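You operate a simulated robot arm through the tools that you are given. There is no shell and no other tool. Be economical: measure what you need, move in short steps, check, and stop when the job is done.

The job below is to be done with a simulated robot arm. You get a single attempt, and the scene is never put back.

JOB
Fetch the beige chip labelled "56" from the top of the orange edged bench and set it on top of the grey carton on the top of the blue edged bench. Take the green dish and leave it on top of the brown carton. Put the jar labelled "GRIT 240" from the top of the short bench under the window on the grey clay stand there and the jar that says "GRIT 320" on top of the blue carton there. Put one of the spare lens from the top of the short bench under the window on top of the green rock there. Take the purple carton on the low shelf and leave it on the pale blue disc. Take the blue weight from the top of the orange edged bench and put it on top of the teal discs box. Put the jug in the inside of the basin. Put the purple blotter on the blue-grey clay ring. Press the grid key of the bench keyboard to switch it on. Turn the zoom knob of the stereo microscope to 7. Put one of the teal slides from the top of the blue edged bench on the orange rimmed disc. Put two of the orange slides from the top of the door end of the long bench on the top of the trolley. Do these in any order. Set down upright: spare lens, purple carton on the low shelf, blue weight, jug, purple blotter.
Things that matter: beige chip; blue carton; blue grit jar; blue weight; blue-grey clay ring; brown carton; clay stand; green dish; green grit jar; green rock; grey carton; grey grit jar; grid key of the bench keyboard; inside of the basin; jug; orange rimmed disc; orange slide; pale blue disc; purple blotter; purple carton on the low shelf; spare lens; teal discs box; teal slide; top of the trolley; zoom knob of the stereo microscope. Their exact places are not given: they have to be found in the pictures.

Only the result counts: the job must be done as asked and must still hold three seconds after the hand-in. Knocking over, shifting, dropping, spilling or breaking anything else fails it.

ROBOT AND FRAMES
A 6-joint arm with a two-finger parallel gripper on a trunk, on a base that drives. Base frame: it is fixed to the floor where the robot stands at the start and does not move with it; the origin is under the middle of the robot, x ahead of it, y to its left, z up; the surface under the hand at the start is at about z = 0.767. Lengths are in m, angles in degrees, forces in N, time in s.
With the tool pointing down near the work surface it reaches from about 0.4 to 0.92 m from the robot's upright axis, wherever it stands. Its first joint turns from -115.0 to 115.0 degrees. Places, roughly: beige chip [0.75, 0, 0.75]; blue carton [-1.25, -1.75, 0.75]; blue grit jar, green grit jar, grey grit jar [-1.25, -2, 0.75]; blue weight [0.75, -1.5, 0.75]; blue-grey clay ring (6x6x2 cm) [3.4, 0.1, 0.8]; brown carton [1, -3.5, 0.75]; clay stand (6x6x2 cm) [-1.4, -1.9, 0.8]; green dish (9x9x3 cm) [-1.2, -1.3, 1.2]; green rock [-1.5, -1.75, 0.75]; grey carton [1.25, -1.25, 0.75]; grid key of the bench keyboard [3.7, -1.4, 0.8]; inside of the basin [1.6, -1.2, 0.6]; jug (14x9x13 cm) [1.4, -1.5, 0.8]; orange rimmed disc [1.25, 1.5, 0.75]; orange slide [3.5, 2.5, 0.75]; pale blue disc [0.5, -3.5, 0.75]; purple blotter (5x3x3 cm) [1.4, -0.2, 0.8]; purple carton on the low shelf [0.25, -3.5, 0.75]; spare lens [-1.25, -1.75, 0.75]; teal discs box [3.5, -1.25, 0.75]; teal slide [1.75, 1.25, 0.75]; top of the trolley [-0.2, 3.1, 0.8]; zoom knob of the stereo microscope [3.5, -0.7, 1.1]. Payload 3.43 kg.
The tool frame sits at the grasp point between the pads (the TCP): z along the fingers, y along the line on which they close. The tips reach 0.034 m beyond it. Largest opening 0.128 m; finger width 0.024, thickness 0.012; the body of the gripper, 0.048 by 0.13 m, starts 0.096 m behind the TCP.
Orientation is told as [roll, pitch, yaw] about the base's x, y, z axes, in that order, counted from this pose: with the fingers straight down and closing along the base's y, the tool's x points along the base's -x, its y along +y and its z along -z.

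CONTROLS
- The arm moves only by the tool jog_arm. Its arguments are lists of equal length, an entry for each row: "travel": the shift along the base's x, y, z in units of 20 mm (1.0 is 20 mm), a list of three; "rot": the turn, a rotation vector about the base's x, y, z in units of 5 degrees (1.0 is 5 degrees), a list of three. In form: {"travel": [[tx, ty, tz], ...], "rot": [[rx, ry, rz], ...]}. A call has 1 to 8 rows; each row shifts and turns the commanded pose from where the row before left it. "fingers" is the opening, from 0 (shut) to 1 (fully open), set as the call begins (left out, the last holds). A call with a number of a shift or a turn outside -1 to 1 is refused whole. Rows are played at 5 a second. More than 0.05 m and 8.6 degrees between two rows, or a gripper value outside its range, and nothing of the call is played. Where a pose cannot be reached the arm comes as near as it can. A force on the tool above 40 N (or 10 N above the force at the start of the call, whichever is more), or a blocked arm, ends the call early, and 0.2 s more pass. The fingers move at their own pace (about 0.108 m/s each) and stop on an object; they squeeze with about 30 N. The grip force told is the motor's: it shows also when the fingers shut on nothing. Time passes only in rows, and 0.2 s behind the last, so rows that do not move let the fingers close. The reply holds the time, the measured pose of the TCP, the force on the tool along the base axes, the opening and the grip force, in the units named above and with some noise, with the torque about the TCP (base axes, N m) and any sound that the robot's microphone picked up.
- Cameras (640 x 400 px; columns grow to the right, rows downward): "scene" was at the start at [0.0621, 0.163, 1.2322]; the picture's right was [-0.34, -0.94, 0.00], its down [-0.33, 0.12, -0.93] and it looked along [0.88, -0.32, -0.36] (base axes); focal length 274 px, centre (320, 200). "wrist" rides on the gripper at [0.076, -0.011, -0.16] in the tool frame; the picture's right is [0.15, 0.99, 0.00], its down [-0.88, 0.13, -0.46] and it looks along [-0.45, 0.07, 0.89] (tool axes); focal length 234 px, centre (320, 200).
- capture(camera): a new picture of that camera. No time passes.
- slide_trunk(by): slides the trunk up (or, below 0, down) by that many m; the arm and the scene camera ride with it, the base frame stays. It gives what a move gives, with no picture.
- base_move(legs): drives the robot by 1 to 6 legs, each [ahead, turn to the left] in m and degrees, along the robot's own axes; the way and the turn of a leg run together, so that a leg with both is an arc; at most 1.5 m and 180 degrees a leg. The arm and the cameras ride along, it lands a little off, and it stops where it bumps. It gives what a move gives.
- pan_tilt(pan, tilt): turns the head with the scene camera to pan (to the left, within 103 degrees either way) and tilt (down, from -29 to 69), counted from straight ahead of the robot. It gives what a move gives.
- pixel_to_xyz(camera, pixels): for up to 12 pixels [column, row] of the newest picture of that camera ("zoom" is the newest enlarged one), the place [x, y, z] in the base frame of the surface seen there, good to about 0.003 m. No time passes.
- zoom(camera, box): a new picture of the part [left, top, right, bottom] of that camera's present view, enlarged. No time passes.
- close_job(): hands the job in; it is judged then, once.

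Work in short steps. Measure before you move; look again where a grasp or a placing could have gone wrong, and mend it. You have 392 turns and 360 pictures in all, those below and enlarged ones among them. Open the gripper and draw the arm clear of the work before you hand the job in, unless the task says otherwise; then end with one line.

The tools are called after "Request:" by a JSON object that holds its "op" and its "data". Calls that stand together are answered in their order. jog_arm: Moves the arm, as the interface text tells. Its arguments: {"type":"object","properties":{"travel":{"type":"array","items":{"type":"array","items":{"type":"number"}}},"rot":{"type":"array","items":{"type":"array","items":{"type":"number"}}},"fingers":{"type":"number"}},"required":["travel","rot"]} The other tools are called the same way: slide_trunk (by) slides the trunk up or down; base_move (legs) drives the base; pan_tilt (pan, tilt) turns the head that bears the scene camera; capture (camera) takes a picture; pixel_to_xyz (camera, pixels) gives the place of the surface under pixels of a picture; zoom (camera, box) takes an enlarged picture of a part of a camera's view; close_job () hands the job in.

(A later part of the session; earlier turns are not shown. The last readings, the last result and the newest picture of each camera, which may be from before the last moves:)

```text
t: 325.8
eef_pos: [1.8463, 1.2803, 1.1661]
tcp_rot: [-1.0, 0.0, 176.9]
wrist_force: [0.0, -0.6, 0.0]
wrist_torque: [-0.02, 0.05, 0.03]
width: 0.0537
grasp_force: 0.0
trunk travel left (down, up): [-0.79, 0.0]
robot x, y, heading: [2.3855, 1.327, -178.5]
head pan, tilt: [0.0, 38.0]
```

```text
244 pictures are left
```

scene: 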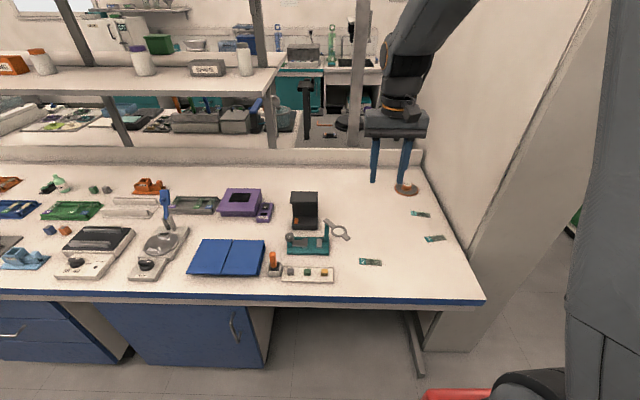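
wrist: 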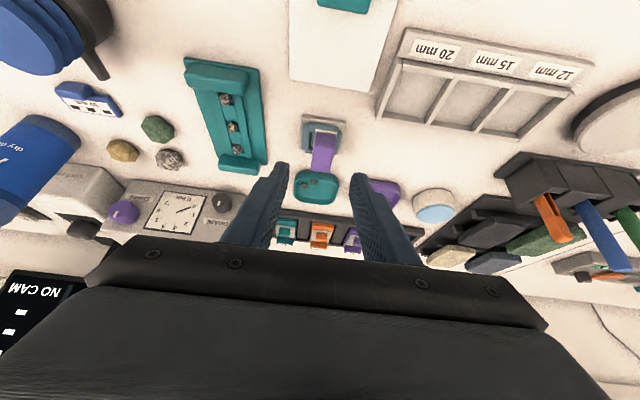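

Orange-rimmed disc at (406,188); small slides at (370,262), (433,238), (421,213). I zoom.

Request:
{"op": "zoom", "data": {"camera": "scene", "box": [345, 170, 465, 280]}}

Request:
{"op": "pixel_to_xyz", "data": {"camera": "scene", "pixels": [[406, 188], [401, 188], [412, 188], [406, 184], [406, 193], [370, 262], [361, 262], [380, 262], [433, 238], [421, 213], [326, 240], [338, 230]]}}

```text
3.64 times, centred on (405, 225) of scene
```

zoom: 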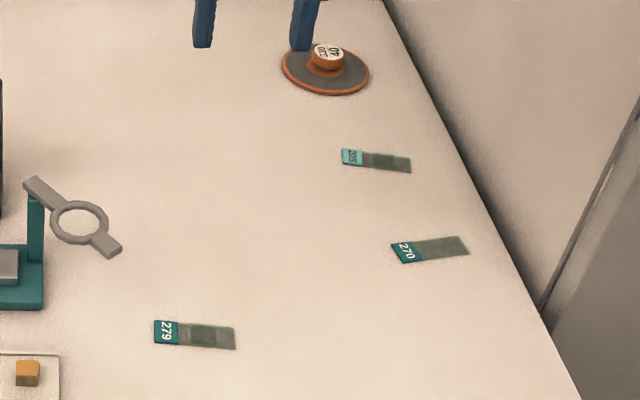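

```text
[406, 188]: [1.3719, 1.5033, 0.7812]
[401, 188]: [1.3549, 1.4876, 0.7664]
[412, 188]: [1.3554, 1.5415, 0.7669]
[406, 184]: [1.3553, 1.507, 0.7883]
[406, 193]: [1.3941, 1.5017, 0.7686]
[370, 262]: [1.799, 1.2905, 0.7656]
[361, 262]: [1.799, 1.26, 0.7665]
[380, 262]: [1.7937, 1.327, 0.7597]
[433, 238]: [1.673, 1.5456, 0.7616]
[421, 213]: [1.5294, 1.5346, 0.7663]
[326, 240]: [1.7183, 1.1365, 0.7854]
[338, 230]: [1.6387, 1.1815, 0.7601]
```

I check how far my own base sticks out in front, since the disc is 0.97 m from the axis.

Request:
{"op": "pan_tilt", "data": {"pan": 0, "tilt": 69}}

Request:
{"op": "capture", "data": {"camera": "scene"}}

Request:
{"op": "pixel_to_xyz", "data": {"camera": "scene", "pixels": [[320, 200], [320, 240], [320, 280], [320, 320], [250, 320], [250, 280], [380, 300], [420, 330], [320, 360], [200, 300]]}}

```text
t: 326.8
eef_pos: [1.8467, 1.2794, 1.1653]
tcp_rot: [-1.0, -0.1, 177.0]
wrist_force: [0.9, 0.1, -0.1]
wrist_torque: [0.0, 0.0, 0.02]
width: 0.0541
grasp_force: 0.0
trunk travel left (down, up): [-0.79, 0.0]
robot x, y, heading: [2.3851, 1.3315, -178.5]
head pan, tilt: [0.0, 68.8]
```

```text
242 pictures are left
```

scene: 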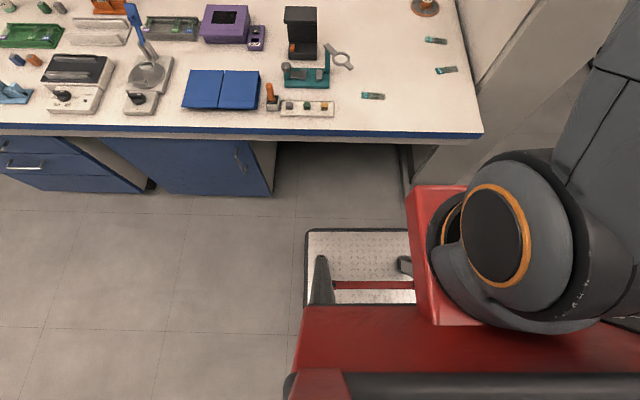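

```text
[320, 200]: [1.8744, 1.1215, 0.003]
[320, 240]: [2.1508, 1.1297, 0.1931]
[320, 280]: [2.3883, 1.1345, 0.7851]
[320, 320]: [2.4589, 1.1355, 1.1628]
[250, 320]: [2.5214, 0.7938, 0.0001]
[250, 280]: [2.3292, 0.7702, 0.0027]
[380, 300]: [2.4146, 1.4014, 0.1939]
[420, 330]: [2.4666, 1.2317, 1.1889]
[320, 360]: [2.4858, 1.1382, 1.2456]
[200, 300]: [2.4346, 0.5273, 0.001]
```

My base front is ~0.26 m ahead of the axis at 0.19 m height, so I can drive closer. I measure the drawer fronts, the table leg and the disc from here.

Request:
{"op": "pixel_to_xyz", "data": {"camera": "scene", "pixels": [[200, 180], [240, 192], [150, 185], [408, 190], [440, 190], [415, 230], [312, 232], [408, 233], [425, 3], [300, 133], [480, 133], [308, 300]]}}

```text
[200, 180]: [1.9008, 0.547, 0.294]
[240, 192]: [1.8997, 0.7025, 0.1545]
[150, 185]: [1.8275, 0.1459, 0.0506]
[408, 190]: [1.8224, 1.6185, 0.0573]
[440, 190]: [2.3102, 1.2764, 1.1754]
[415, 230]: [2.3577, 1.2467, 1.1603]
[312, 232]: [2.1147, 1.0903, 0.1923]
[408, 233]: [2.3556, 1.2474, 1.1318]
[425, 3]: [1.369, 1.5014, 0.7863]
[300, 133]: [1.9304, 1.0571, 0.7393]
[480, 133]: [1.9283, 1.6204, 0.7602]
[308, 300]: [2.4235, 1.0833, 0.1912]
```

I can drive nearly 0.2 m closer for the placing. First I pick slide "279" from here: turn the tool so the fingers close along x, above it.

Request:
{"op": "jog_arm", "data": {"travel": [[-0.3, 0.08, 0], [-0.3, 0.08, 0], [-0.3, 0.08, 0], [-0.3, 0.08, 0], [-0.3, 0.08, 0], [-0.3, 0.08, 0], [-0.3, 0.08, 0], [-0.3, 0.08, 0]], "rot": [[0, 0, -1], [0, 0, -1], [0, 0, -1], [0, 0, -1], [0, 0, -1], [0, 0, -1], [0, 0, -1], [0, 0, -1]]}}

Request:
{"op": "jog_arm", "data": {"travel": [[0, 0, 0], [0, 0, 0], [0, 0, 0], [0, 0, 0], [0, 0, 0], [0, 0, 0], [0, 0, 0], [0, 0, 0]], "rot": [[0, 0, -1], [0, 0, -1], [0, 0, -1], [0, 0, -1], [0, 0, -1], [0, 0, -1], [0, 0, -1], [0, 0, -1]]}}

Request:
{"op": "slide_trunk", "data": {"by": -0.25}}

Request:
{"op": "capture", "data": {"camera": "wrist"}}

```text
t: 328.6
eef_pos: [1.7991, 1.2919, 1.166]
tcp_rot: [-1.1, 0.0, 136.9]
wrist_force: [0.7, 0.8, 0.1]
wrist_torque: [-0.01, -0.03, 0.01]
width: 0.0538
grasp_force: 0.0
trunk travel left (down, up): [-0.79, 0.0]
robot x, y, heading: [2.3834, 1.3288, -178.1]
head pan, tilt: [0.0, 68.8]
```

```text
t: 330.4
eef_pos: [1.7983, 1.2924, 1.1658]
tcp_rot: [-1.0, 0.1, 96.9]
wrist_force: [-1.1, 0.1, 1.2]
wrist_torque: [0.0, -0.02, -0.01]
width: 0.0537
grasp_force: 0.0
trunk travel left (down, up): [-0.79, 0.0]
robot x, y, heading: [2.3805, 1.3291, -178.4]
head pan, tilt: [0.0, 68.8]
```

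```text
t: 333.0
eef_pos: [1.7993, 1.2942, 0.9149]
tcp_rot: [-1.0, 0.0, 96.9]
wrist_force: [-0.2, 0.7, 0.5]
wrist_torque: [0.02, -0.01, -0.02]
width: 0.0538
grasp_force: 0.0
trunk travel left (down, up): [-0.54, 0.25]
robot x, y, heading: [2.3825, 1.3244, -178.6]
head pan, tilt: [0.0, 68.8]
```

```text
241 pictures are left
```

wrist: 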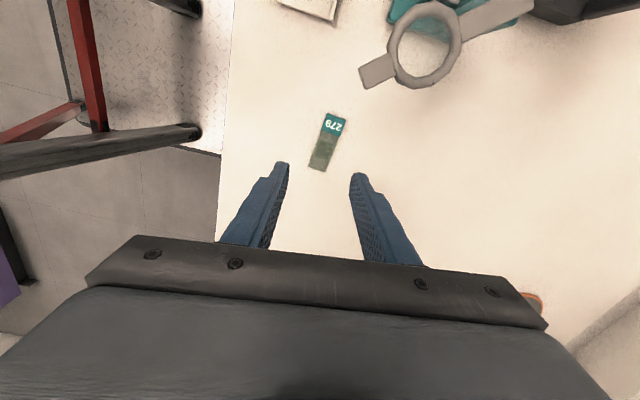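

I measure the slide's outline in this picture.

Request:
{"op": "zoom", "data": {"camera": "wrist", "box": [290, 100, 370, 185]}}

Request:
{"op": "pixel_to_xyz", "data": {"camera": "wrist", "pixels": [[326, 113], [347, 119], [309, 167], [323, 171], [335, 122], [318, 162], [328, 140]]}}

```text
4.71 times, centred on (330, 142) of wrist
```

zoom: 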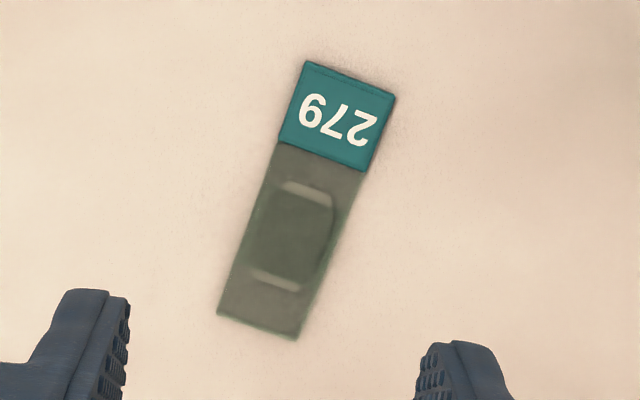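

```text
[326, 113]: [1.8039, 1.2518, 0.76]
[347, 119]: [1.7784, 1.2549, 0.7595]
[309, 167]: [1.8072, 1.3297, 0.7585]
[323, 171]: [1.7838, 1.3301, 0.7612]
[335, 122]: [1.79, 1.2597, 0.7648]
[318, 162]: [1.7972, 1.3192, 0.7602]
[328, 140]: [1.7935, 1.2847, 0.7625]
```

Slide 279: centre [1.793, 1.292], axis 3.4° off y. I align yaw to 86.6, remove a 1° tool lean, and descend close to the bench.

Request:
{"op": "jog_arm", "data": {"travel": [[-0.1, -0.05, -0.9], [-0.1, -0.05, -0.9], [-0.1, -0.03, -0.9], [0, 0, -0.9], [0, 0, -0.9], [0, 0, -0.9]], "rot": [[0, 0, -0.7], [0, 0, -0.7], [0, 0, -0.66], [-0.012, 0.1, 0], [-0.012, 0.1, 0], [0, 0, 0]], "fingers": 0.35}}

Request:
{"op": "capture", "data": {"camera": "wrist"}}

```text
t: 334.4
eef_pos: [1.7913, 1.2901, 0.8088]
tcp_rot: [0.0, 0.3, 86.8]
wrist_force: [0.9, -0.1, 0.6]
wrist_torque: [-0.02, 0.01, -0.01]
width: 0.0445
grasp_force: 0.1
trunk travel left (down, up): [-0.54, 0.25]
robot x, y, heading: [2.3846, 1.3267, -178.4]
head pan, tilt: [0.0, 68.8]
```

```text
239 pictures are left
```

wrist: 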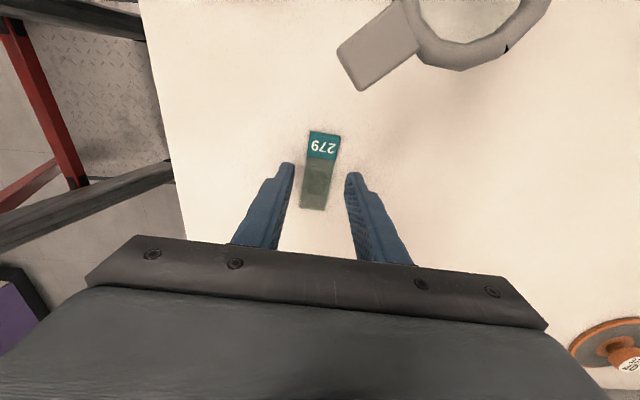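

Request:
{"op": "jog_arm", "data": {"travel": [[0.05, 0, -0.35], [0, 0, -0.3], [0, 0, 0]], "rot": [[0, 0, 0], [0, 0, 0], [0, 0, 0]]}}

Request:
{"op": "jog_arm", "data": {"travel": [[0, 0, -0.08], [0, 0, 0]], "rot": [[0, 0, 0], [0, 0, 0]]}}

```text
t: 335.2
eef_pos: [1.7933, 1.2903, 0.7967]
tcp_rot: [0.0, 0.2, 86.6]
wrist_force: [-0.4, 0.6, -0.3]
wrist_torque: [0.01, 0.01, 0.0]
width: 0.0449
grasp_force: 0.0
trunk travel left (down, up): [-0.54, 0.25]
robot x, y, heading: [2.3839, 1.331, -178.6]
head pan, tilt: [0.0, 68.8]
```

```text
t: 335.8
eef_pos: [1.7929, 1.2905, 0.7943]
tcp_rot: [-0.1, 0.1, 86.7]
wrist_force: [1.2, 0.7, 1.4]
wrist_torque: [0.0, 0.03, 0.0]
width: 0.0447
grasp_force: 0.0
trunk travel left (down, up): [-0.54, 0.25]
robot x, y, heading: [2.3836, 1.3275, -178.6]
head pan, tilt: [0.0, 68.8]
```

Just at the bench surface. I close and lift a little to see if the slide comes along.

Request:
{"op": "jog_arm", "data": {"travel": [[0, 0, 0], [0, 0, 0], [0, 0, 0], [0, 0, 0.5], [0, 0, 1], [0, 0, 1]], "rot": [[0, 0, 0], [0, 0, 0], [0, 0, 0], [0, 0, 0], [0, 0, 0], [0, 0, 0]], "fingers": 0}}

Request:
{"op": "zoom", "data": {"camera": "wrist", "box": [240, 100, 400, 240]}}

```text
t: 337.2
eef_pos: [1.7913, 1.2893, 0.8454]
tcp_rot: [0.0, 0.2, 86.7]
wrist_force: [-0.1, 1.0, -0.5]
wrist_torque: [0.03, -0.02, 0.0]
width: 0.0242
grasp_force: 29.9
trunk travel left (down, up): [-0.54, 0.25]
robot x, y, heading: [2.3837, 1.3281, -178.3]
head pan, tilt: [0.0, 68.8]
```

```text
2.86 times, centred on (320, 170) of wrist
```

zoom: 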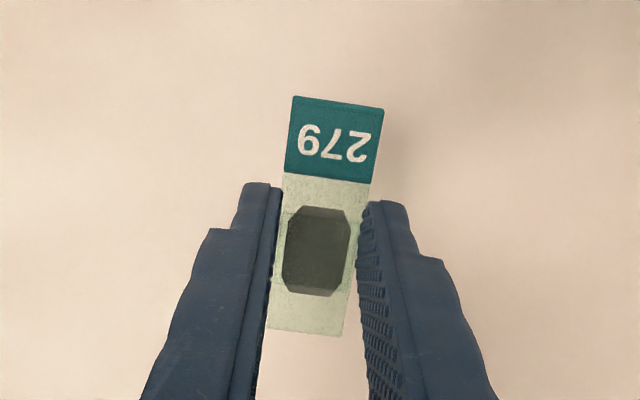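

The slide is held. I rise 0.2 m, drive 0.22 m closer and view the disc with the wrist camera.

Request:
{"op": "slide_trunk", "data": {"by": 0.2}}

Request:
{"op": "base_move", "data": {"legs": [[0.22, 0]]}}

Request:
{"op": "jog_arm", "data": {"travel": [[-0.9, 0.9, 0], [-0.9, 0.9, 0], [-0.9, 0.9, 0], [-0.9, 0.9, 0], [-0.9, 0.9, 0], [-0.9, 0.9, 0], [-0.9, 0.9, 0], [-0.9, 0.9, 0]], "rot": [[0, 0, 0], [0, 0, 0], [0, 0, 0], [0, 0, 0], [0, 0, 0], [0, 0, 0], [0, 0, 0], [0, 0, 0]]}}

Request:
{"op": "capture", "data": {"camera": "wrist"}}

```text
t: 339.3
eef_pos: [1.7928, 1.29, 1.0433]
tcp_rot: [0.0, 0.2, 86.7]
wrist_force: [0.3, -0.4, -0.7]
wrist_torque: [0.0, 0.0, 0.01]
width: 0.0244
grasp_force: 29.6
trunk travel left (down, up): [-0.74, 0.05]
robot x, y, heading: [2.3809, 1.3284, -178.4]
head pan, tilt: [0.0, 68.8]
```

```text
t: 341.0
eef_pos: [1.5737, 1.2835, 1.0437]
tcp_rot: [0.0, 0.2, 86.8]
wrist_force: [-0.4, -0.6, -0.2]
wrist_torque: [0.01, 0.04, 0.0]
width: 0.0245
grasp_force: 30.4
trunk travel left (down, up): [-0.74, 0.05]
robot x, y, heading: [2.1645, 1.3177, -178.0]
head pan, tilt: [0.0, 68.8]
```

```text
t: 342.8
eef_pos: [1.4291, 1.4272, 1.0438]
tcp_rot: [0.0, 0.2, 86.8]
wrist_force: [-0.2, -0.1, 0.2]
wrist_torque: [0.03, 0.05, 0.02]
width: 0.0247
grasp_force: 29.9
trunk travel left (down, up): [-0.74, 0.05]
robot x, y, heading: [2.1667, 1.3208, -178.2]
head pan, tilt: [0.0, 68.8]
```

```text
237 pictures are left
```

wrist: 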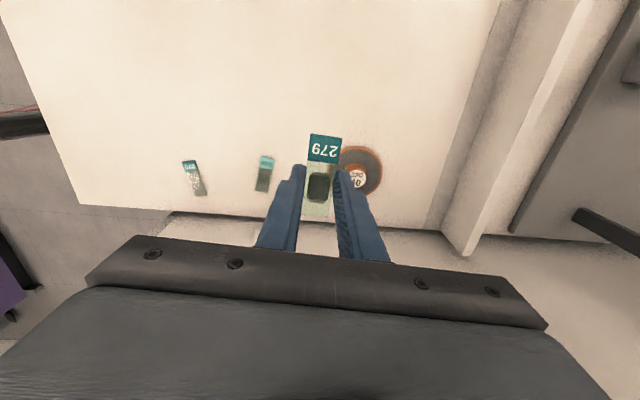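

Request:
{"op": "zoom", "data": {"camera": "wrist", "box": [330, 135, 400, 205]}}

Request:
{"op": "pixel_to_xyz", "data": {"camera": "zoom", "pixels": [[300, 180], [260, 245], [330, 240], [295, 300], [295, 215], [295, 255], [360, 170], [440, 220], [210, 130], [320, 95]]}}

```text
5.71 times, centred on (365, 170) of wrist
```

zoom: 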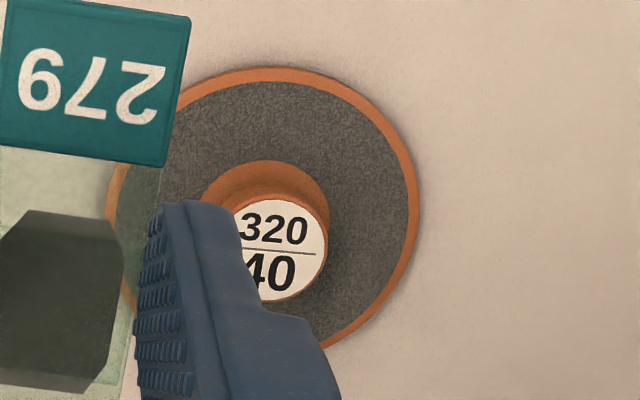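

```text
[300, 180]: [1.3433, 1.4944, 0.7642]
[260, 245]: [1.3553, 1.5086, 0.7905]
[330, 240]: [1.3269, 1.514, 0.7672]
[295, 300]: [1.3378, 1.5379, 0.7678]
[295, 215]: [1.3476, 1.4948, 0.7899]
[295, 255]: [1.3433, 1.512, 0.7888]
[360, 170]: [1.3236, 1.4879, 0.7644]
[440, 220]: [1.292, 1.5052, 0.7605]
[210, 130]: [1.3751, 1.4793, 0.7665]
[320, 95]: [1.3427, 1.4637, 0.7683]
```

Disc centre ≈ [1.352, 1.507], its centre boss top at 0.790 with radius ~2 cm. I'll set the slide flat across it; first I creep 5 cm closer, then move over and lower.

Request:
{"op": "base_move", "data": {"legs": [[0.05, 0]]}}

Request:
{"op": "jog_arm", "data": {"travel": [[-0.3, 0.85, 0], [-0.3, 0.85, 0], [-0.3, 0.85, 0], [-0.3, 0.85, 0], [-0.15, 0.7, 0]], "rot": [[0, 0, 0], [0, 0, 0], [0, 0, 0], [0, 0, 0], [0, 0, 0]]}}

Request:
{"op": "pan_tilt", "data": {"pan": -15, "tilt": 30}}

Request:
{"op": "capture", "data": {"camera": "scene"}}

```text
t: 343.7
eef_pos: [1.38, 1.4276, 1.0428]
tcp_rot: [0.0, 0.1, 86.7]
wrist_force: [0.0, -0.2, 0.3]
wrist_torque: [-0.01, 0.01, 0.01]
width: 0.0245
grasp_force: 29.9
trunk travel left (down, up): [-0.74, 0.05]
robot x, y, heading: [2.1109, 1.3247, -178.4]
head pan, tilt: [0.0, 68.8]
```

```text
t: 344.9
eef_pos: [1.3527, 1.5085, 1.045]
tcp_rot: [0.0, 0.2, 86.6]
wrist_force: [0.7, 1.1, -0.2]
wrist_torque: [0.04, -0.01, -0.01]
width: 0.0247
grasp_force: 29.9
trunk travel left (down, up): [-0.74, 0.05]
robot x, y, heading: [2.1147, 1.3189, -178.7]
head pan, tilt: [0.0, 68.8]
```

```text
t: 346.0
eef_pos: [1.3524, 1.508, 1.0452]
tcp_rot: [-0.1, 0.2, 86.7]
wrist_force: [0.6, -0.2, -0.2]
wrist_torque: [-0.02, 0.02, 0.03]
width: 0.0247
grasp_force: 29.9
trunk travel left (down, up): [-0.74, 0.05]
robot x, y, heading: [2.1145, 1.3197, -178.4]
head pan, tilt: [-15.0, 30.0]
```

```text
235 pictures are left
```

scene: 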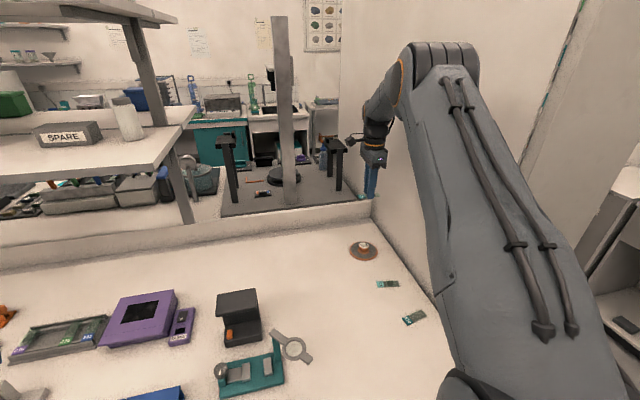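

Clear of the partition. I lower by trunk to 2 cm above the boss and check.

Request:
{"op": "slide_trunk", "data": {"by": -0.2}}

Request:
{"op": "capture", "data": {"camera": "wrist"}}

Request:
{"op": "zoom", "data": {"camera": "scene", "box": [320, 150, 440, 260]}}

```text
t: 348.1
eef_pos: [1.3524, 1.5072, 0.8438]
tcp_rot: [-0.1, 0.2, 86.7]
wrist_force: [-0.4, -0.8, -1.1]
wrist_torque: [-0.02, 0.01, 0.02]
width: 0.0246
grasp_force: 29.7
trunk travel left (down, up): [-0.54, 0.25]
robot x, y, heading: [2.1148, 1.322, -178.5]
head pan, tilt: [-15.0, 30.0]
```

```text
234 pictures are left
```

wrist: 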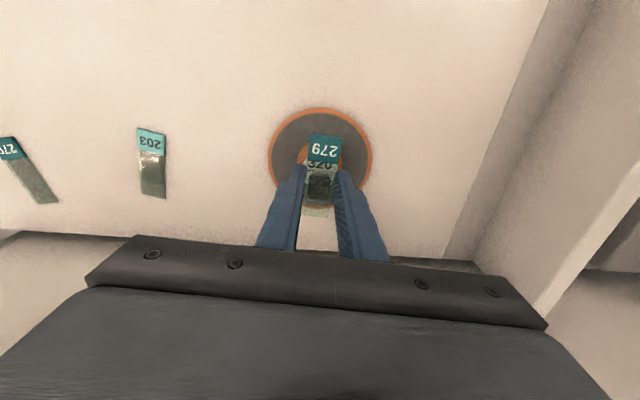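

```text
3.64 times, centred on (380, 205) of scene
```

zoom: 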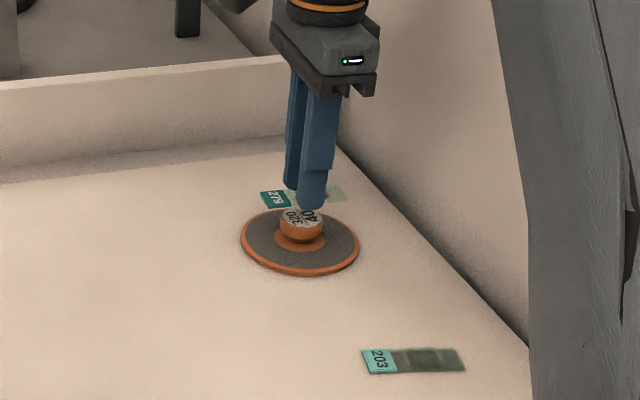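

Request:
{"op": "pixel_to_xyz", "data": {"camera": "wrist", "pixels": [[272, 155], [369, 155], [318, 111], [290, 117], [350, 117], [312, 136], [342, 140]]}}

```text
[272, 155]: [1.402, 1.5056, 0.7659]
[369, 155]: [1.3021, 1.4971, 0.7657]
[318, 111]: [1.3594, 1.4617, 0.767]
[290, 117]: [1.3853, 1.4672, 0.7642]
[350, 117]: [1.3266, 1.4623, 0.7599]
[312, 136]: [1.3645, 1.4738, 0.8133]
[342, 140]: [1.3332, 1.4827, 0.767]
```

Slide and disc centres agree within a couple of mm. I lower to contact.

Request:
{"op": "jog_arm", "data": {"travel": [[0, 0, -0.45], [0, 0, -0.35], [0, 0, 0]], "rot": [[0, 0, 0], [0, 0, 0], [0, 0, 0]]}}

Request:
{"op": "jog_arm", "data": {"travel": [[0, 0, -0.08], [0, 0, 0]], "rot": [[0, 0, 0], [0, 0, 0]]}}

Request:
{"op": "jog_arm", "data": {"travel": [[0, 0, -0.08], [0, 0, 0]], "rot": [[0, 0, 0], [0, 0, 0]]}}

```text
t: 348.9
eef_pos: [1.353, 1.509, 0.8284]
tcp_rot: [0.0, 0.2, 86.8]
wrist_force: [0.3, 0.2, 0.9]
wrist_torque: [-0.01, -0.02, -0.02]
width: 0.0242
grasp_force: 29.8
trunk travel left (down, up): [-0.54, 0.25]
robot x, y, heading: [2.1142, 1.3212, -178.2]
head pan, tilt: [-15.0, 30.0]
```

```text
t: 349.6
eef_pos: [1.3525, 1.5093, 0.8276]
tcp_rot: [0.1, 0.3, 86.7]
wrist_force: [-0.1, 0.3, -0.1]
wrist_torque: [0.01, 0.0, -0.01]
width: 0.0246
grasp_force: 30.6
trunk travel left (down, up): [-0.54, 0.25]
robot x, y, heading: [2.1173, 1.3229, -178.5]
head pan, tilt: [-15.0, 30.0]
```

```text
t: 350.1
eef_pos: [1.3518, 1.5064, 0.8264]
tcp_rot: [0.0, 0.2, 86.7]
wrist_force: [0.1, -0.3, -0.5]
wrist_torque: [-0.02, -0.02, -0.01]
width: 0.0244
grasp_force: 29.7
trunk travel left (down, up): [-0.54, 0.25]
robot x, y, heading: [2.1111, 1.3202, -178.2]
head pan, tilt: [-15.0, 30.0]
```

Request:
{"op": "jog_arm", "data": {"travel": [[0, 0, -0.08], [0, 0, 0]], "rot": [[0, 0, 0], [0, 0, 0]]}}

Request:
{"op": "jog_arm", "data": {"travel": [[0, 0, -0.08], [0, 0, 0]], "rot": [[0, 0, 0], [0, 0, 0]]}}

```text
t: 350.8
eef_pos: [1.3517, 1.508, 0.824]
tcp_rot: [0.0, 0.2, 86.7]
wrist_force: [0.3, -0.4, -0.2]
wrist_torque: [0.02, -0.04, 0.0]
width: 0.0248
grasp_force: 30.2
trunk travel left (down, up): [-0.54, 0.25]
robot x, y, heading: [2.1138, 1.3204, -178.5]
head pan, tilt: [-15.0, 30.0]
```

```text
t: 351.4
eef_pos: [1.3522, 1.5086, 0.8228]
tcp_rot: [0.0, 0.2, 86.6]
wrist_force: [1.0, -1.6, 8.6]
wrist_torque: [0.0, -0.09, -0.04]
width: 0.0247
grasp_force: 30.2
trunk travel left (down, up): [-0.54, 0.25]
robot x, y, heading: [2.1171, 1.3179, -178.4]
head pan, tilt: [-15.0, 30.0]
```

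Contact at z 0.823. I open slightly and rise.

Request:
{"op": "jog_arm", "data": {"travel": [[0, 0, 0], [0, 0, 0], [0, 0, 0.5], [0, 0, 1], [0, 0, 1], [0, 0, 1]], "rot": [[0, 0, 0], [0, 0, 0], [0, 0, 0], [0, 0, 0], [0, 0, 0], [0, 0, 0]], "fingers": 0.32}}

Request:
{"op": "capture", "data": {"camera": "wrist"}}

Request:
{"op": "zoom", "data": {"camera": "scene", "box": [320, 150, 440, 260]}}

```text
t: 352.8
eef_pos: [1.3539, 1.5093, 0.8896]
tcp_rot: [0.1, 0.3, 86.7]
wrist_force: [0.2, -0.1, 0.3]
wrist_torque: [-0.02, -0.02, 0.01]
width: 0.0409
grasp_force: 0.0
trunk travel left (down, up): [-0.54, 0.25]
robot x, y, heading: [2.1158, 1.3209, -178.6]
head pan, tilt: [-15.0, 30.0]
```

```text
232 pictures are left
```

wrist: 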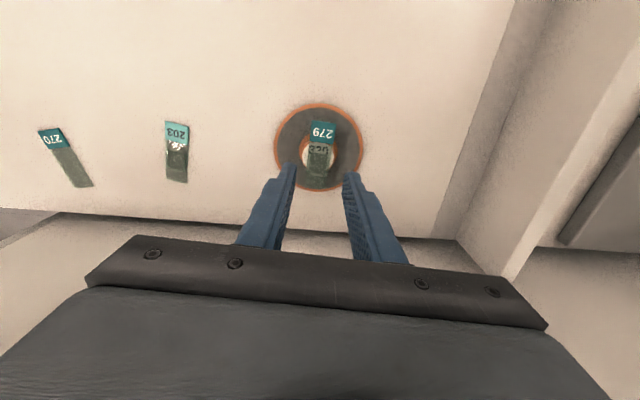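

```text
3.64 times, centred on (380, 205) of scene
```

zoom: 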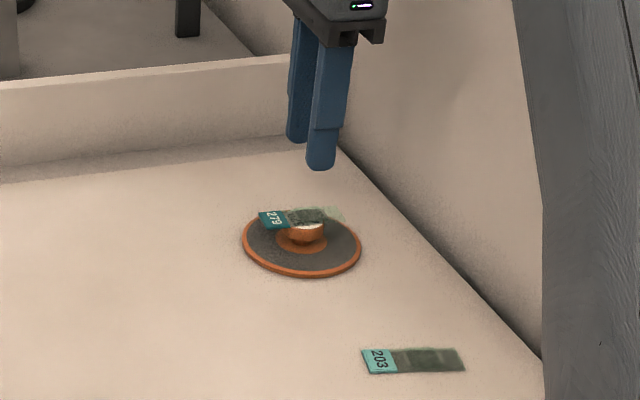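

The slide rests balanced on the disc. Next the orange slides: I rise, pull in, back out and turn to look north-east.

Request:
{"op": "slide_trunk", "data": {"by": 0.25}}

Request:
{"op": "jog_arm", "data": {"travel": [[0.9, -0.7, 0.2], [0.9, -0.7, 0.2], [0.9, -0.7, 0.2], [0.9, -0.7, 0.2], [0.9, -0.7, 0], [0.9, -0.7, 0], [0.9, -0.7, 0], [0.9, -0.7, 0]], "rot": [[0, 0, 1], [0, 0, 1], [0, 0, 1], [0, 0, 1], [0, 0, 1], [0, 0, 1], [0, 0, 1], [0, 0, 1]]}}

Request:
{"op": "base_move", "data": {"legs": [[-0.4, 0], [0, -110]]}}

Request:
{"op": "pan_tilt", "data": {"pan": 15, "tilt": 25}}

Request:
{"op": "capture", "data": {"camera": "scene"}}

Request:
{"op": "pan_tilt", "data": {"pan": 70, "tilt": 25}}

Request:
{"op": "capture", "data": {"camera": "scene"}}

```text
t: 355.3
eef_pos: [1.3524, 1.5084, 1.142]
tcp_rot: [0.1, 0.2, 86.7]
wrist_force: [0.7, 0.2, -0.3]
wrist_torque: [0.03, 0.0, -0.01]
width: 0.0412
grasp_force: 0.0
trunk travel left (down, up): [-0.79, 0.0]
robot x, y, heading: [2.1176, 1.3224, -178.5]
head pan, tilt: [-15.0, 30.0]
```

```text
t: 357.1
eef_pos: [1.4961, 1.3976, 1.1568]
tcp_rot: [0.1, 0.1, 126.9]
wrist_force: [-0.4, 0.2, 0.5]
wrist_torque: [-0.01, 0.0, 0.01]
width: 0.041
grasp_force: 0.1
trunk travel left (down, up): [-0.79, 0.0]
robot x, y, heading: [2.1133, 1.3179, -178.4]
head pan, tilt: [-15.0, 30.0]
```

```text
t: 364.1
eef_pos: [2.7724, 1.8971, 1.1573]
tcp_rot: [0.0, 0.1, 18.9]
wrist_force: [0.3, -0.7, -0.9]
wrist_torque: [-0.01, 0.0, 0.01]
width: 0.0411
grasp_force: 0.0
trunk travel left (down, up): [-0.79, 0.0]
robot x, y, heading: [2.5068, 1.3305, 73.7]
head pan, tilt: [-15.0, 30.0]
```

```text
t: 365.1
eef_pos: [2.7716, 1.8971, 1.1567]
tcp_rot: [0.0, 0.1, 18.9]
wrist_force: [-0.6, -0.5, 0.5]
wrist_torque: [0.03, 0.0, 0.02]
width: 0.0408
grasp_force: 0.0
trunk travel left (down, up): [-0.79, 0.0]
robot x, y, heading: [2.5108, 1.3309, 73.5]
head pan, tilt: [15.0, 25.0]
```

```text
230 pictures are left
```

scene: 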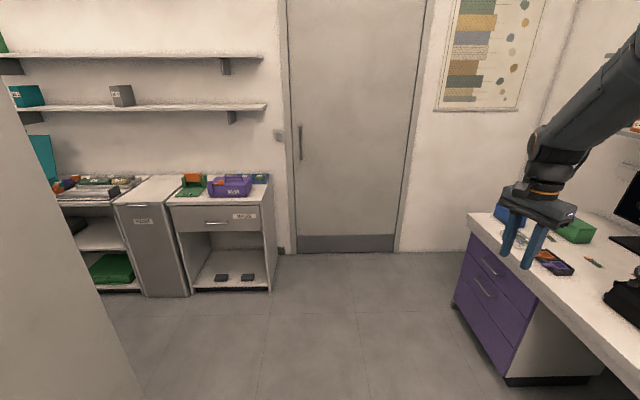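

```text
t: 366.3
eef_pos: [2.7721, 1.897, 1.1567]
tcp_rot: [0.0, 0.2, 18.8]
wrist_force: [0.2, 0.0, 0.2]
wrist_torque: [-0.01, -0.02, 0.0]
width: 0.0409
grasp_force: 0.1
trunk travel left (down, up): [-0.79, 0.0]
robot x, y, heading: [2.5096, 1.3326, 73.5]
head pan, tilt: [70.0, 25.0]
```

```text
229 pictures are left
```

scene: 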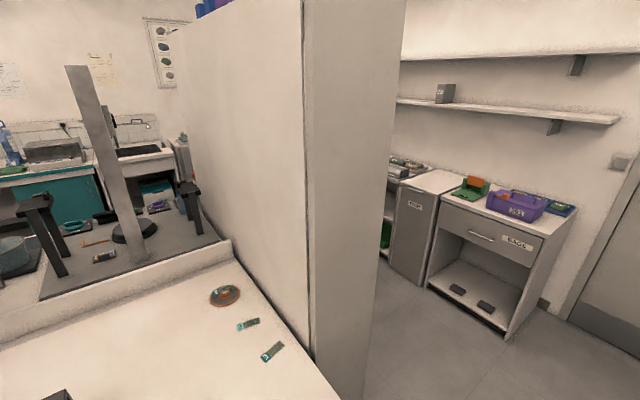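

The door end of the long bench is at the right. I measure around it to plan where to stand.

Request:
{"op": "pan_tilt", "data": {"pan": -10, "tilt": 35}}

Request:
{"op": "capture", "data": {"camera": "scene"}}

Request:
{"op": "pixel_to_xyz", "data": {"camera": "scene", "pixels": [[310, 180], [345, 250], [370, 320], [420, 240], [300, 230], [320, 140], [100, 200], [450, 200], [280, 200], [380, 180]]}}

```text
t: 367.9
eef_pos: [2.7729, 1.8962, 1.1579]
tcp_rot: [0.0, 0.2, 18.9]
wrist_force: [-0.6, -0.1, -0.3]
wrist_torque: [-0.01, -0.03, 0.04]
width: 0.0409
grasp_force: 0.0
trunk travel left (down, up): [-0.79, 0.0]
robot x, y, heading: [2.5088, 1.3316, 73.7]
head pan, tilt: [-10.0, 35.0]
```

```text
228 pictures are left
```

scene: 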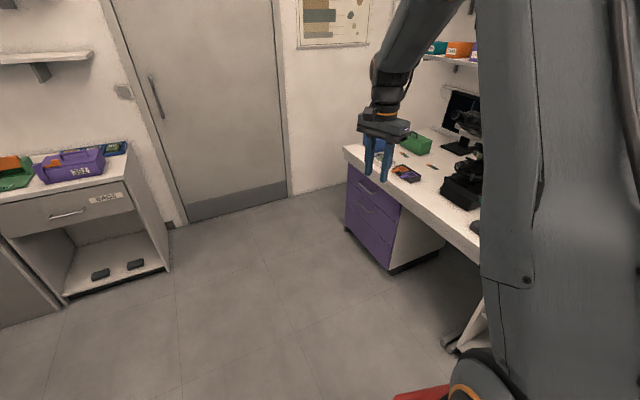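

```text
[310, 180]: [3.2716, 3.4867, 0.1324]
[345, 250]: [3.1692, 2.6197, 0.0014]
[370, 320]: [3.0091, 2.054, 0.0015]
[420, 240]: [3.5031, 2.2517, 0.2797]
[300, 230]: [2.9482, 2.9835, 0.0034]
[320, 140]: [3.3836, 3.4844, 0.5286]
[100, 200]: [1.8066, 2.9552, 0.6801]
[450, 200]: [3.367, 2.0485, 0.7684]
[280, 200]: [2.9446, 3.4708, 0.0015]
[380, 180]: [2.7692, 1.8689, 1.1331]
```

I drive to about (2.75, 2.4) and face the bench end.

Request:
{"op": "base_move", "data": {"legs": [[0, 4], [1.08, 0], [0, -77]]}}

Request:
{"op": "pan_tilt", "data": {"pan": 0, "tilt": 42}}

Request:
{"op": "capture", "data": {"camera": "scene"}}

Request:
{"op": "capture", "data": {"camera": "wrist"}}

```text
t: 377.1
eef_pos: [3.3517, 2.3193, 1.157]
tcp_rot: [-0.1, 0.2, -52.6]
wrist_force: [0.1, 1.0, 0.4]
wrist_torque: [-0.02, -0.03, 0.03]
width: 0.0412
grasp_force: 0.0
trunk travel left (down, up): [-0.79, 0.0]
robot x, y, heading: [2.7347, 2.3897, 2.1]
head pan, tilt: [-10.0, 35.0]
```

```text
t: 377.9
eef_pos: [3.3517, 2.3188, 1.1573]
tcp_rot: [0.1, 0.1, -52.7]
wrist_force: [0.4, 0.2, 0.2]
wrist_torque: [-0.01, 0.0, -0.01]
width: 0.0413
grasp_force: 0.0
trunk travel left (down, up): [-0.79, 0.0]
robot x, y, heading: [2.7375, 2.3864, 2.6]
head pan, tilt: [0.0, 42.0]
```

```text
227 pictures are left
```

scene: 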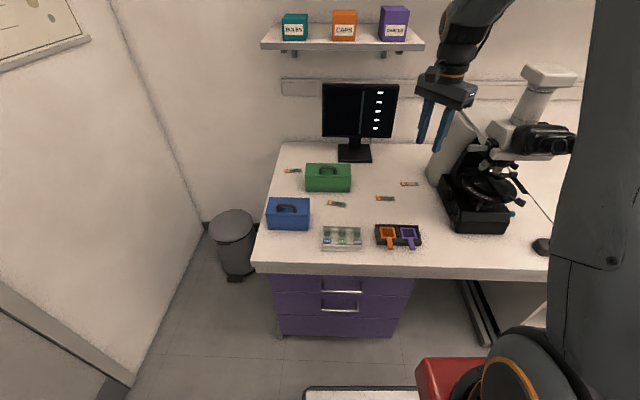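

```text
226 pictures are left
```

wrist: 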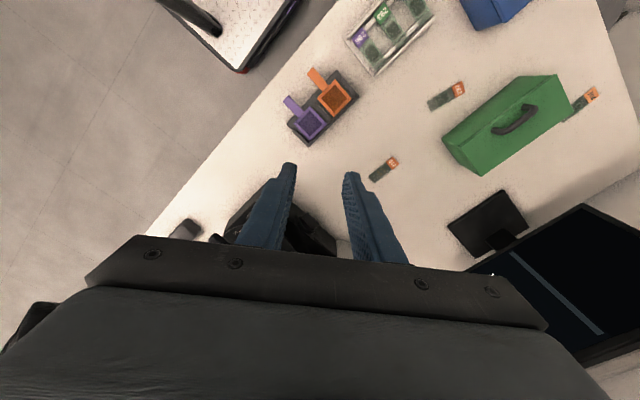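

Four orange-labelled slides at (293,170), (337,204), (385,198), (409,183). I zoom and measure them.

Request:
{"op": "zoom", "data": {"camera": "scene", "box": [270, 150, 440, 255]}}

Request:
{"op": "pixel_to_xyz", "data": {"camera": "zoom", "pixels": [[248, 205], [228, 203], [268, 208], [248, 196], [248, 215], [415, 185], [395, 183], [435, 188], [508, 133], [85, 88]]}}

```text
3.76 times, centred on (355, 202) of scene
```

zoom: 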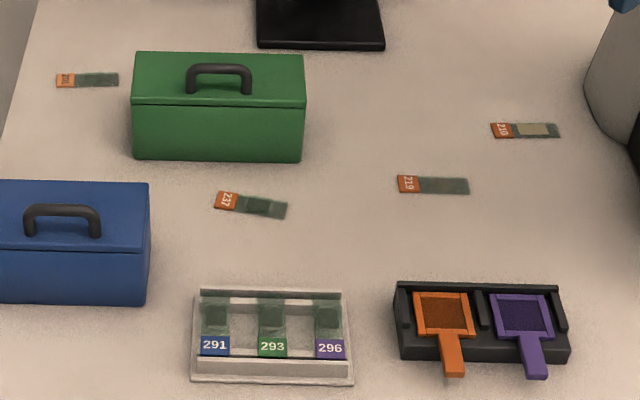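

```text
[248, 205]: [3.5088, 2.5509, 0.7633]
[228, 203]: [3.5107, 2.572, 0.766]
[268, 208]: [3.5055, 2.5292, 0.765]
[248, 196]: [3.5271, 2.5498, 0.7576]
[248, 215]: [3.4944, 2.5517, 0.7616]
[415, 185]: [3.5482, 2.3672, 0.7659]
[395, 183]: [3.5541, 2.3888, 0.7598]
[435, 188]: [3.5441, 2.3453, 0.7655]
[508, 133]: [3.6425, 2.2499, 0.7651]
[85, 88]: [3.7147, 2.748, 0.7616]
```

I take 237 first. I drive 0.1 m closer and bring the tool over it, turning to yaw -90.

Request:
{"op": "base_move", "data": {"legs": [[0.1, 0]]}}

Request:
{"op": "jog_arm", "data": {"travel": [[0.3, 1, 0], [0.3, 1, 0], [0.3, 1, 0], [0.3, 1, 0], [0.3, 1, 0], [0.3, 1, 0], [0.3, 1, 0], [0.3, 1, 0]], "rot": [[0, 0, -0.8], [0, 0, -0.8], [0, 0, -0.8], [0, 0, -0.8], [0, 0, -0.8], [0, 0, -0.8], [0, 0, -0.8], [0, 0, -0.8]]}}

Request:
{"op": "jog_arm", "data": {"travel": [[0, 1, 0], [0, 1, 0], [0, 1, 0], [0, 0.5, 0]], "rot": [[0, 0, 0], [0, 0, 0], [0, 0, 0], [0, 0, 0]], "fingers": 0.35}}

Request:
{"op": "slide_trunk", "data": {"by": -0.25}}

Request:
{"op": "capture", "data": {"camera": "wrist"}}

```text
t: 379.0
eef_pos: [3.4503, 2.3241, 1.1574]
tcp_rot: [0.0, 0.2, -52.5]
wrist_force: [0.2, -0.8, -0.7]
wrist_torque: [-0.05, -0.04, -0.02]
width: 0.0408
grasp_force: 0.0
trunk travel left (down, up): [-0.79, 0.0]
robot x, y, heading: [2.8299, 2.3941, 2.1]
head pan, tilt: [0.0, 42.0]
```

```text
t: 380.8
eef_pos: [3.498, 2.4857, 1.1566]
tcp_rot: [-0.1, 0.1, -84.6]
wrist_force: [0.1, 0.4, -1.1]
wrist_torque: [0.01, -0.04, -0.01]
width: 0.041
grasp_force: 0.0
trunk travel left (down, up): [-0.79, 0.0]
robot x, y, heading: [2.8322, 2.3962, 2.4]
head pan, tilt: [0.0, 42.0]
```

```text
t: 381.8
eef_pos: [3.5002, 2.5553, 1.1565]
tcp_rot: [0.0, 0.1, -84.5]
wrist_force: [0.1, -0.5, -0.2]
wrist_torque: [-0.01, 0.02, -0.04]
width: 0.0447
grasp_force: 0.1
trunk travel left (down, up): [-0.79, 0.0]
robot x, y, heading: [2.8346, 2.3915, 2.6]
head pan, tilt: [0.0, 42.0]
```

```text
t: 384.4
eef_pos: [3.4993, 2.5546, 0.9078]
tcp_rot: [0.0, 0.2, -84.5]
wrist_force: [0.4, -0.2, -0.4]
wrist_torque: [-0.02, -0.01, -0.01]
width: 0.0448
grasp_force: 0.1
trunk travel left (down, up): [-0.54, 0.25]
robot x, y, heading: [2.8311, 2.3932, 2.2]
head pan, tilt: [0.0, 42.0]
```

```text
224 pictures are left
```

wrist: 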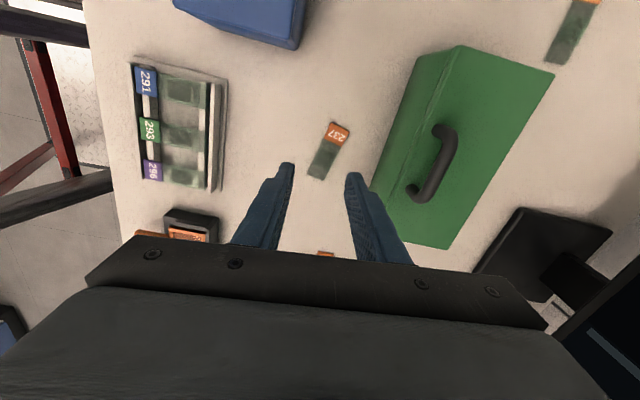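

Request:
{"op": "zoom", "data": {"camera": "wrist", "box": [290, 105, 370, 195]}}

Request:
{"op": "pixel_to_xyz", "data": {"camera": "wrist", "pixels": [[329, 122], [349, 132], [308, 173], [322, 179], [378, 200], [405, 110], [420, 90], [440, 240], [435, 130], [412, 190], [330, 150]]}}

```text
4.44 times, centred on (330, 150) of wrist
```

zoom: 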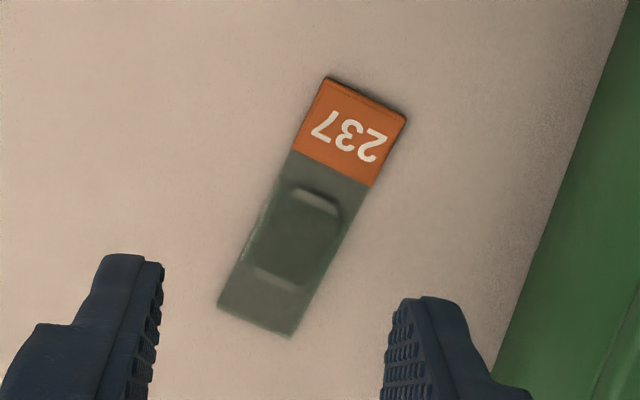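

```text
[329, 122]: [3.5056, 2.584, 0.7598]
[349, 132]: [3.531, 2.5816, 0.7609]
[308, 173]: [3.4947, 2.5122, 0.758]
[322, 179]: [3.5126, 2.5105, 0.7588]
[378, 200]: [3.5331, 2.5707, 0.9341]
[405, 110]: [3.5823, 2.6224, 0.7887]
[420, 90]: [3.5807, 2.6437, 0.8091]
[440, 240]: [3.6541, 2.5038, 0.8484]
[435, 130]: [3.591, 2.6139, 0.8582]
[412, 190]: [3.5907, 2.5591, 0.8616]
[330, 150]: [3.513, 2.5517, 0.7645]
```

Slide 237: centre [3.511, 2.547], axis 11° off y; the box front is at x≈3.58. I align yaw to -101 and descend.

Request:
{"op": "jog_arm", "data": {"travel": [[0.2, -0.12, -0.9], [0.2, -0.13, -0.9], [0.18, -0.13, -0.9], [0, 0, -0.9], [0, 0, -0.9], [0, 0, -0.6]], "rot": [[0, 0, -0.9], [0, 0, -0.9], [0, 0, -0.9], [0, 0, -0.66], [0, 0, 0], [0, 0, 0]]}}

Request:
{"op": "capture", "data": {"camera": "wrist"}}

```text
t: 385.8
eef_pos: [3.5102, 2.5461, 0.8029]
tcp_rot: [0.0, 0.2, -101.3]
wrist_force: [-0.9, -0.3, 0.7]
wrist_torque: [-0.02, -0.01, 0.02]
width: 0.0447
grasp_force: 0.1
trunk travel left (down, up): [-0.54, 0.25]
robot x, y, heading: [2.8343, 2.3947, 2.3]
head pan, tilt: [0.0, 42.0]
```

```text
222 pictures are left
```

wrist: 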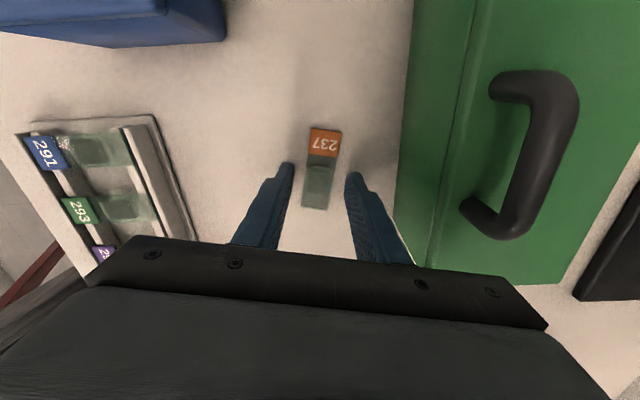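

Request:
{"op": "jog_arm", "data": {"travel": [[0, 0, -0.2], [0, 0, -0.2], [0, 0, 0]], "rot": [[0, 0, 0], [0, 0, 0], [0, 0, 0]]}}

Request:
{"op": "jog_arm", "data": {"travel": [[0, 0, 0], [0, 0, 0], [0, 0, 0], [0, 0, 0.5], [0, 0, 1], [0, 0, 1], [0, 0, 1], [0, 0, 1]], "rot": [[0, 0, 0], [0, 0, 0], [0, 0, 0], [0, 0, 0], [0, 0, 0], [0, 0, 0], [0, 0, 0], [0, 0, 0]], "fingers": 0}}

Request:
{"op": "capture", "data": {"camera": "wrist"}}

```text
t: 386.6
eef_pos: [3.5103, 2.5474, 0.7967]
tcp_rot: [-0.1, 0.2, -101.3]
wrist_force: [-0.8, 0.2, 0.1]
wrist_torque: [0.0, 0.01, 0.0]
width: 0.0449
grasp_force: 0.0
trunk travel left (down, up): [-0.54, 0.25]
robot x, y, heading: [2.8353, 2.3906, 2.4]
head pan, tilt: [0.0, 42.0]
```

```text
t: 388.4
eef_pos: [3.5094, 2.5445, 0.8859]
tcp_rot: [0.1, 0.2, -101.3]
wrist_force: [-0.2, 0.9, 0.3]
wrist_torque: [0.01, 0.02, -0.02]
width: 0.0246
grasp_force: 29.8
trunk travel left (down, up): [-0.54, 0.25]
robot x, y, heading: [2.8309, 2.3928, 2.4]
head pan, tilt: [0.0, 42.0]
```

```text
221 pictures are left
```

wrist: 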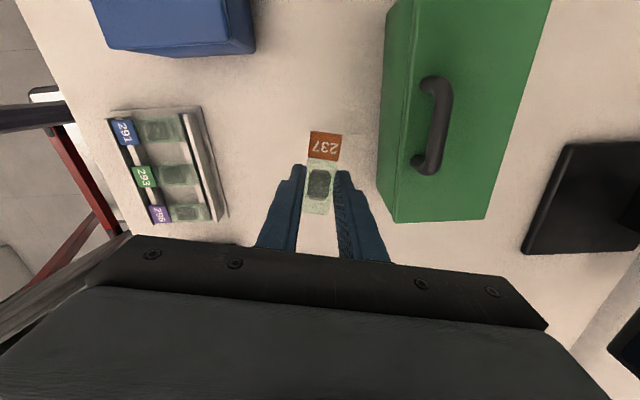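

The slide is held. I rise, pull in, back off, turn left (north side) to face west and drive along the passage, then look for the trolley.

Request:
{"op": "slide_trunk", "data": {"by": 0.25}}

Request:
{"op": "jog_arm", "data": {"travel": [[-1, -0.5, 0.3], [-1, -0.5, 0.3], [-1, -0.5, 0], [-1, -0.5, 0], [-1, -0.5, 0], [-1, -0.5, 0], [-1, -0.5, 0]], "rot": [[0, 0, 0], [0, 0, 0], [0, 0, 0], [0, 0, 0], [0, 0, 0], [0, 0, 0], [0, 0, 0]]}}

Request:
{"op": "base_move", "data": {"legs": [[-0.3, 0], [0, 178], [1.5, 0]]}}

Request:
{"op": "pan_tilt", "data": {"pan": -10, "tilt": 25}}

Request:
{"op": "capture", "data": {"camera": "scene"}}

```text
t: 390.9
eef_pos: [3.5112, 2.5476, 1.1364]
tcp_rot: [-0.1, 0.1, -101.4]
wrist_force: [0.4, 0.1, -1.2]
wrist_torque: [0.0, -0.03, 0.0]
width: 0.0244
grasp_force: 30.0
trunk travel left (down, up): [-0.79, 0.0]
robot x, y, heading: [2.8317, 2.3953, 2.4]
head pan, tilt: [0.0, 42.0]
```

```text
t: 392.6
eef_pos: [3.3694, 2.4771, 1.1484]
tcp_rot: [0.0, 0.2, -101.3]
wrist_force: [-0.1, -0.6, -0.1]
wrist_torque: [0.02, -0.03, 0.0]
width: 0.0243
grasp_force: 30.1
trunk travel left (down, up): [-0.79, 0.0]
robot x, y, heading: [2.8332, 2.391, 2.5]
head pan, tilt: [0.0, 42.0]
```

```text
t: 408.7
eef_pos: [0.4911, 2.4888, 1.1487]
tcp_rot: [0.0, 0.2, 71.5]
wrist_force: [-0.4, -0.8, -0.5]
wrist_torque: [0.01, 0.02, 0.0]
width: 0.0247
grasp_force: 30.4
trunk travel left (down, up): [-0.79, 0.0]
robot x, y, heading: [1.0349, 2.5057, 175.2]
head pan, tilt: [0.0, 42.0]
```

```text
t: 409.5
eef_pos: [0.4896, 2.4882, 1.1483]
tcp_rot: [-0.1, 0.2, 71.6]
wrist_force: [0.0, 0.9, -0.7]
wrist_torque: [0.02, -0.01, 0.01]
width: 0.0244
grasp_force: 30.2
trunk travel left (down, up): [-0.79, 0.0]
robot x, y, heading: [1.0343, 2.5056, 175.3]
head pan, tilt: [-10.0, 25.0]
```

```text
220 pictures are left
```

scene: 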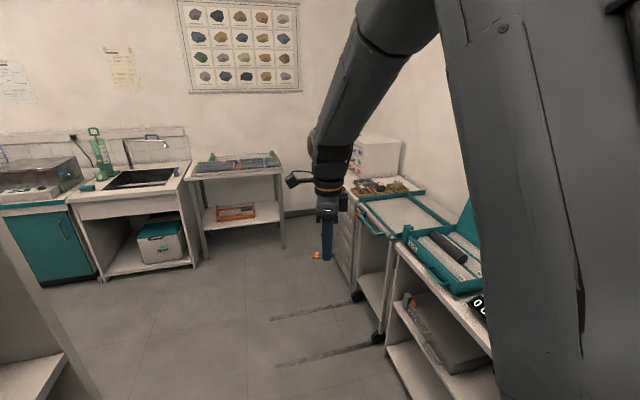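

The trolley is at (405,215), white top with teal rails. I measure its top and surroundings.

Request:
{"op": "zoom", "data": {"camera": "scene", "box": [330, 160, 490, 300]}}

Request:
{"op": "pixel_to_xyz", "data": {"camera": "scene", "pixels": [[400, 213], [380, 208], [425, 215], [390, 230], [440, 225], [365, 208], [425, 193], [378, 340], [355, 297], [440, 290], [385, 188], [460, 250]]}}

```text
2.86 times, centred on (410, 230) of scene
```

zoom: 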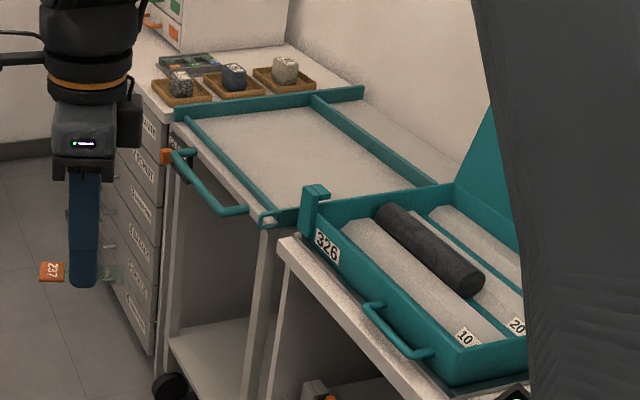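

```text
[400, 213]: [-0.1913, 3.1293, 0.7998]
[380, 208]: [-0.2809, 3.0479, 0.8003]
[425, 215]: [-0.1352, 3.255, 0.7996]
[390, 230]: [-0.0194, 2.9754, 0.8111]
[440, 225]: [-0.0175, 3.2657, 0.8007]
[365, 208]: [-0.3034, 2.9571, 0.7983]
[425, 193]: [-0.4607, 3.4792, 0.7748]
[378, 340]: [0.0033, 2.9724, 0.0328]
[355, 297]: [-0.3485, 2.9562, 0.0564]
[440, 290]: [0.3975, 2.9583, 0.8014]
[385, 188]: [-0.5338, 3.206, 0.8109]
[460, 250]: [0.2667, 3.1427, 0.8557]
```

Trolley top is z 0.80, x -0.36…-0.01, y 2.96…3.3. I drive to about (-0.15, 2.47) and face north.

Request:
{"op": "base_move", "data": {"legs": [[0, 6], [1.18, 0], [0, -91]]}}

Request:
{"op": "pan_tilt", "data": {"pan": 0, "tilt": 42}}

Request:
{"op": "capture", "data": {"camera": "scene"}}

```text
t: 419.9
eef_pos: [-0.2005, 3.0103, 1.1482]
tcp_rot: [0.0, 0.1, -14.1]
wrist_force: [0.7, -0.1, -0.2]
wrist_torque: [-0.02, -0.01, -0.01]
width: 0.0245
grasp_force: 30.1
trunk travel left (down, up): [-0.79, 0.0]
robot x, y, heading: [-0.1425, 2.472, 89.7]
head pan, tilt: [-10.0, 25.0]
```

```text
t: 420.7
eef_pos: [-0.1993, 3.0094, 1.1477]
tcp_rot: [0.0, 0.2, -14.1]
wrist_force: [0.7, -0.3, 0.4]
wrist_torque: [0.01, -0.02, 0.02]
width: 0.0244
grasp_force: 29.7
trunk travel left (down, up): [-0.79, 0.0]
robot x, y, heading: [-0.1435, 2.4676, 89.8]
head pan, tilt: [0.0, 42.0]
```

```text
218 pictures are left
```

scene: 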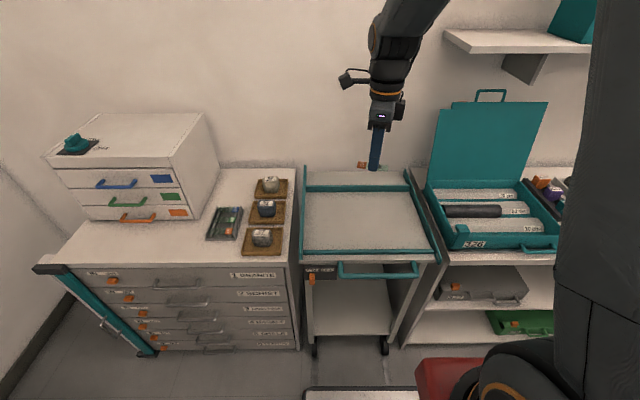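

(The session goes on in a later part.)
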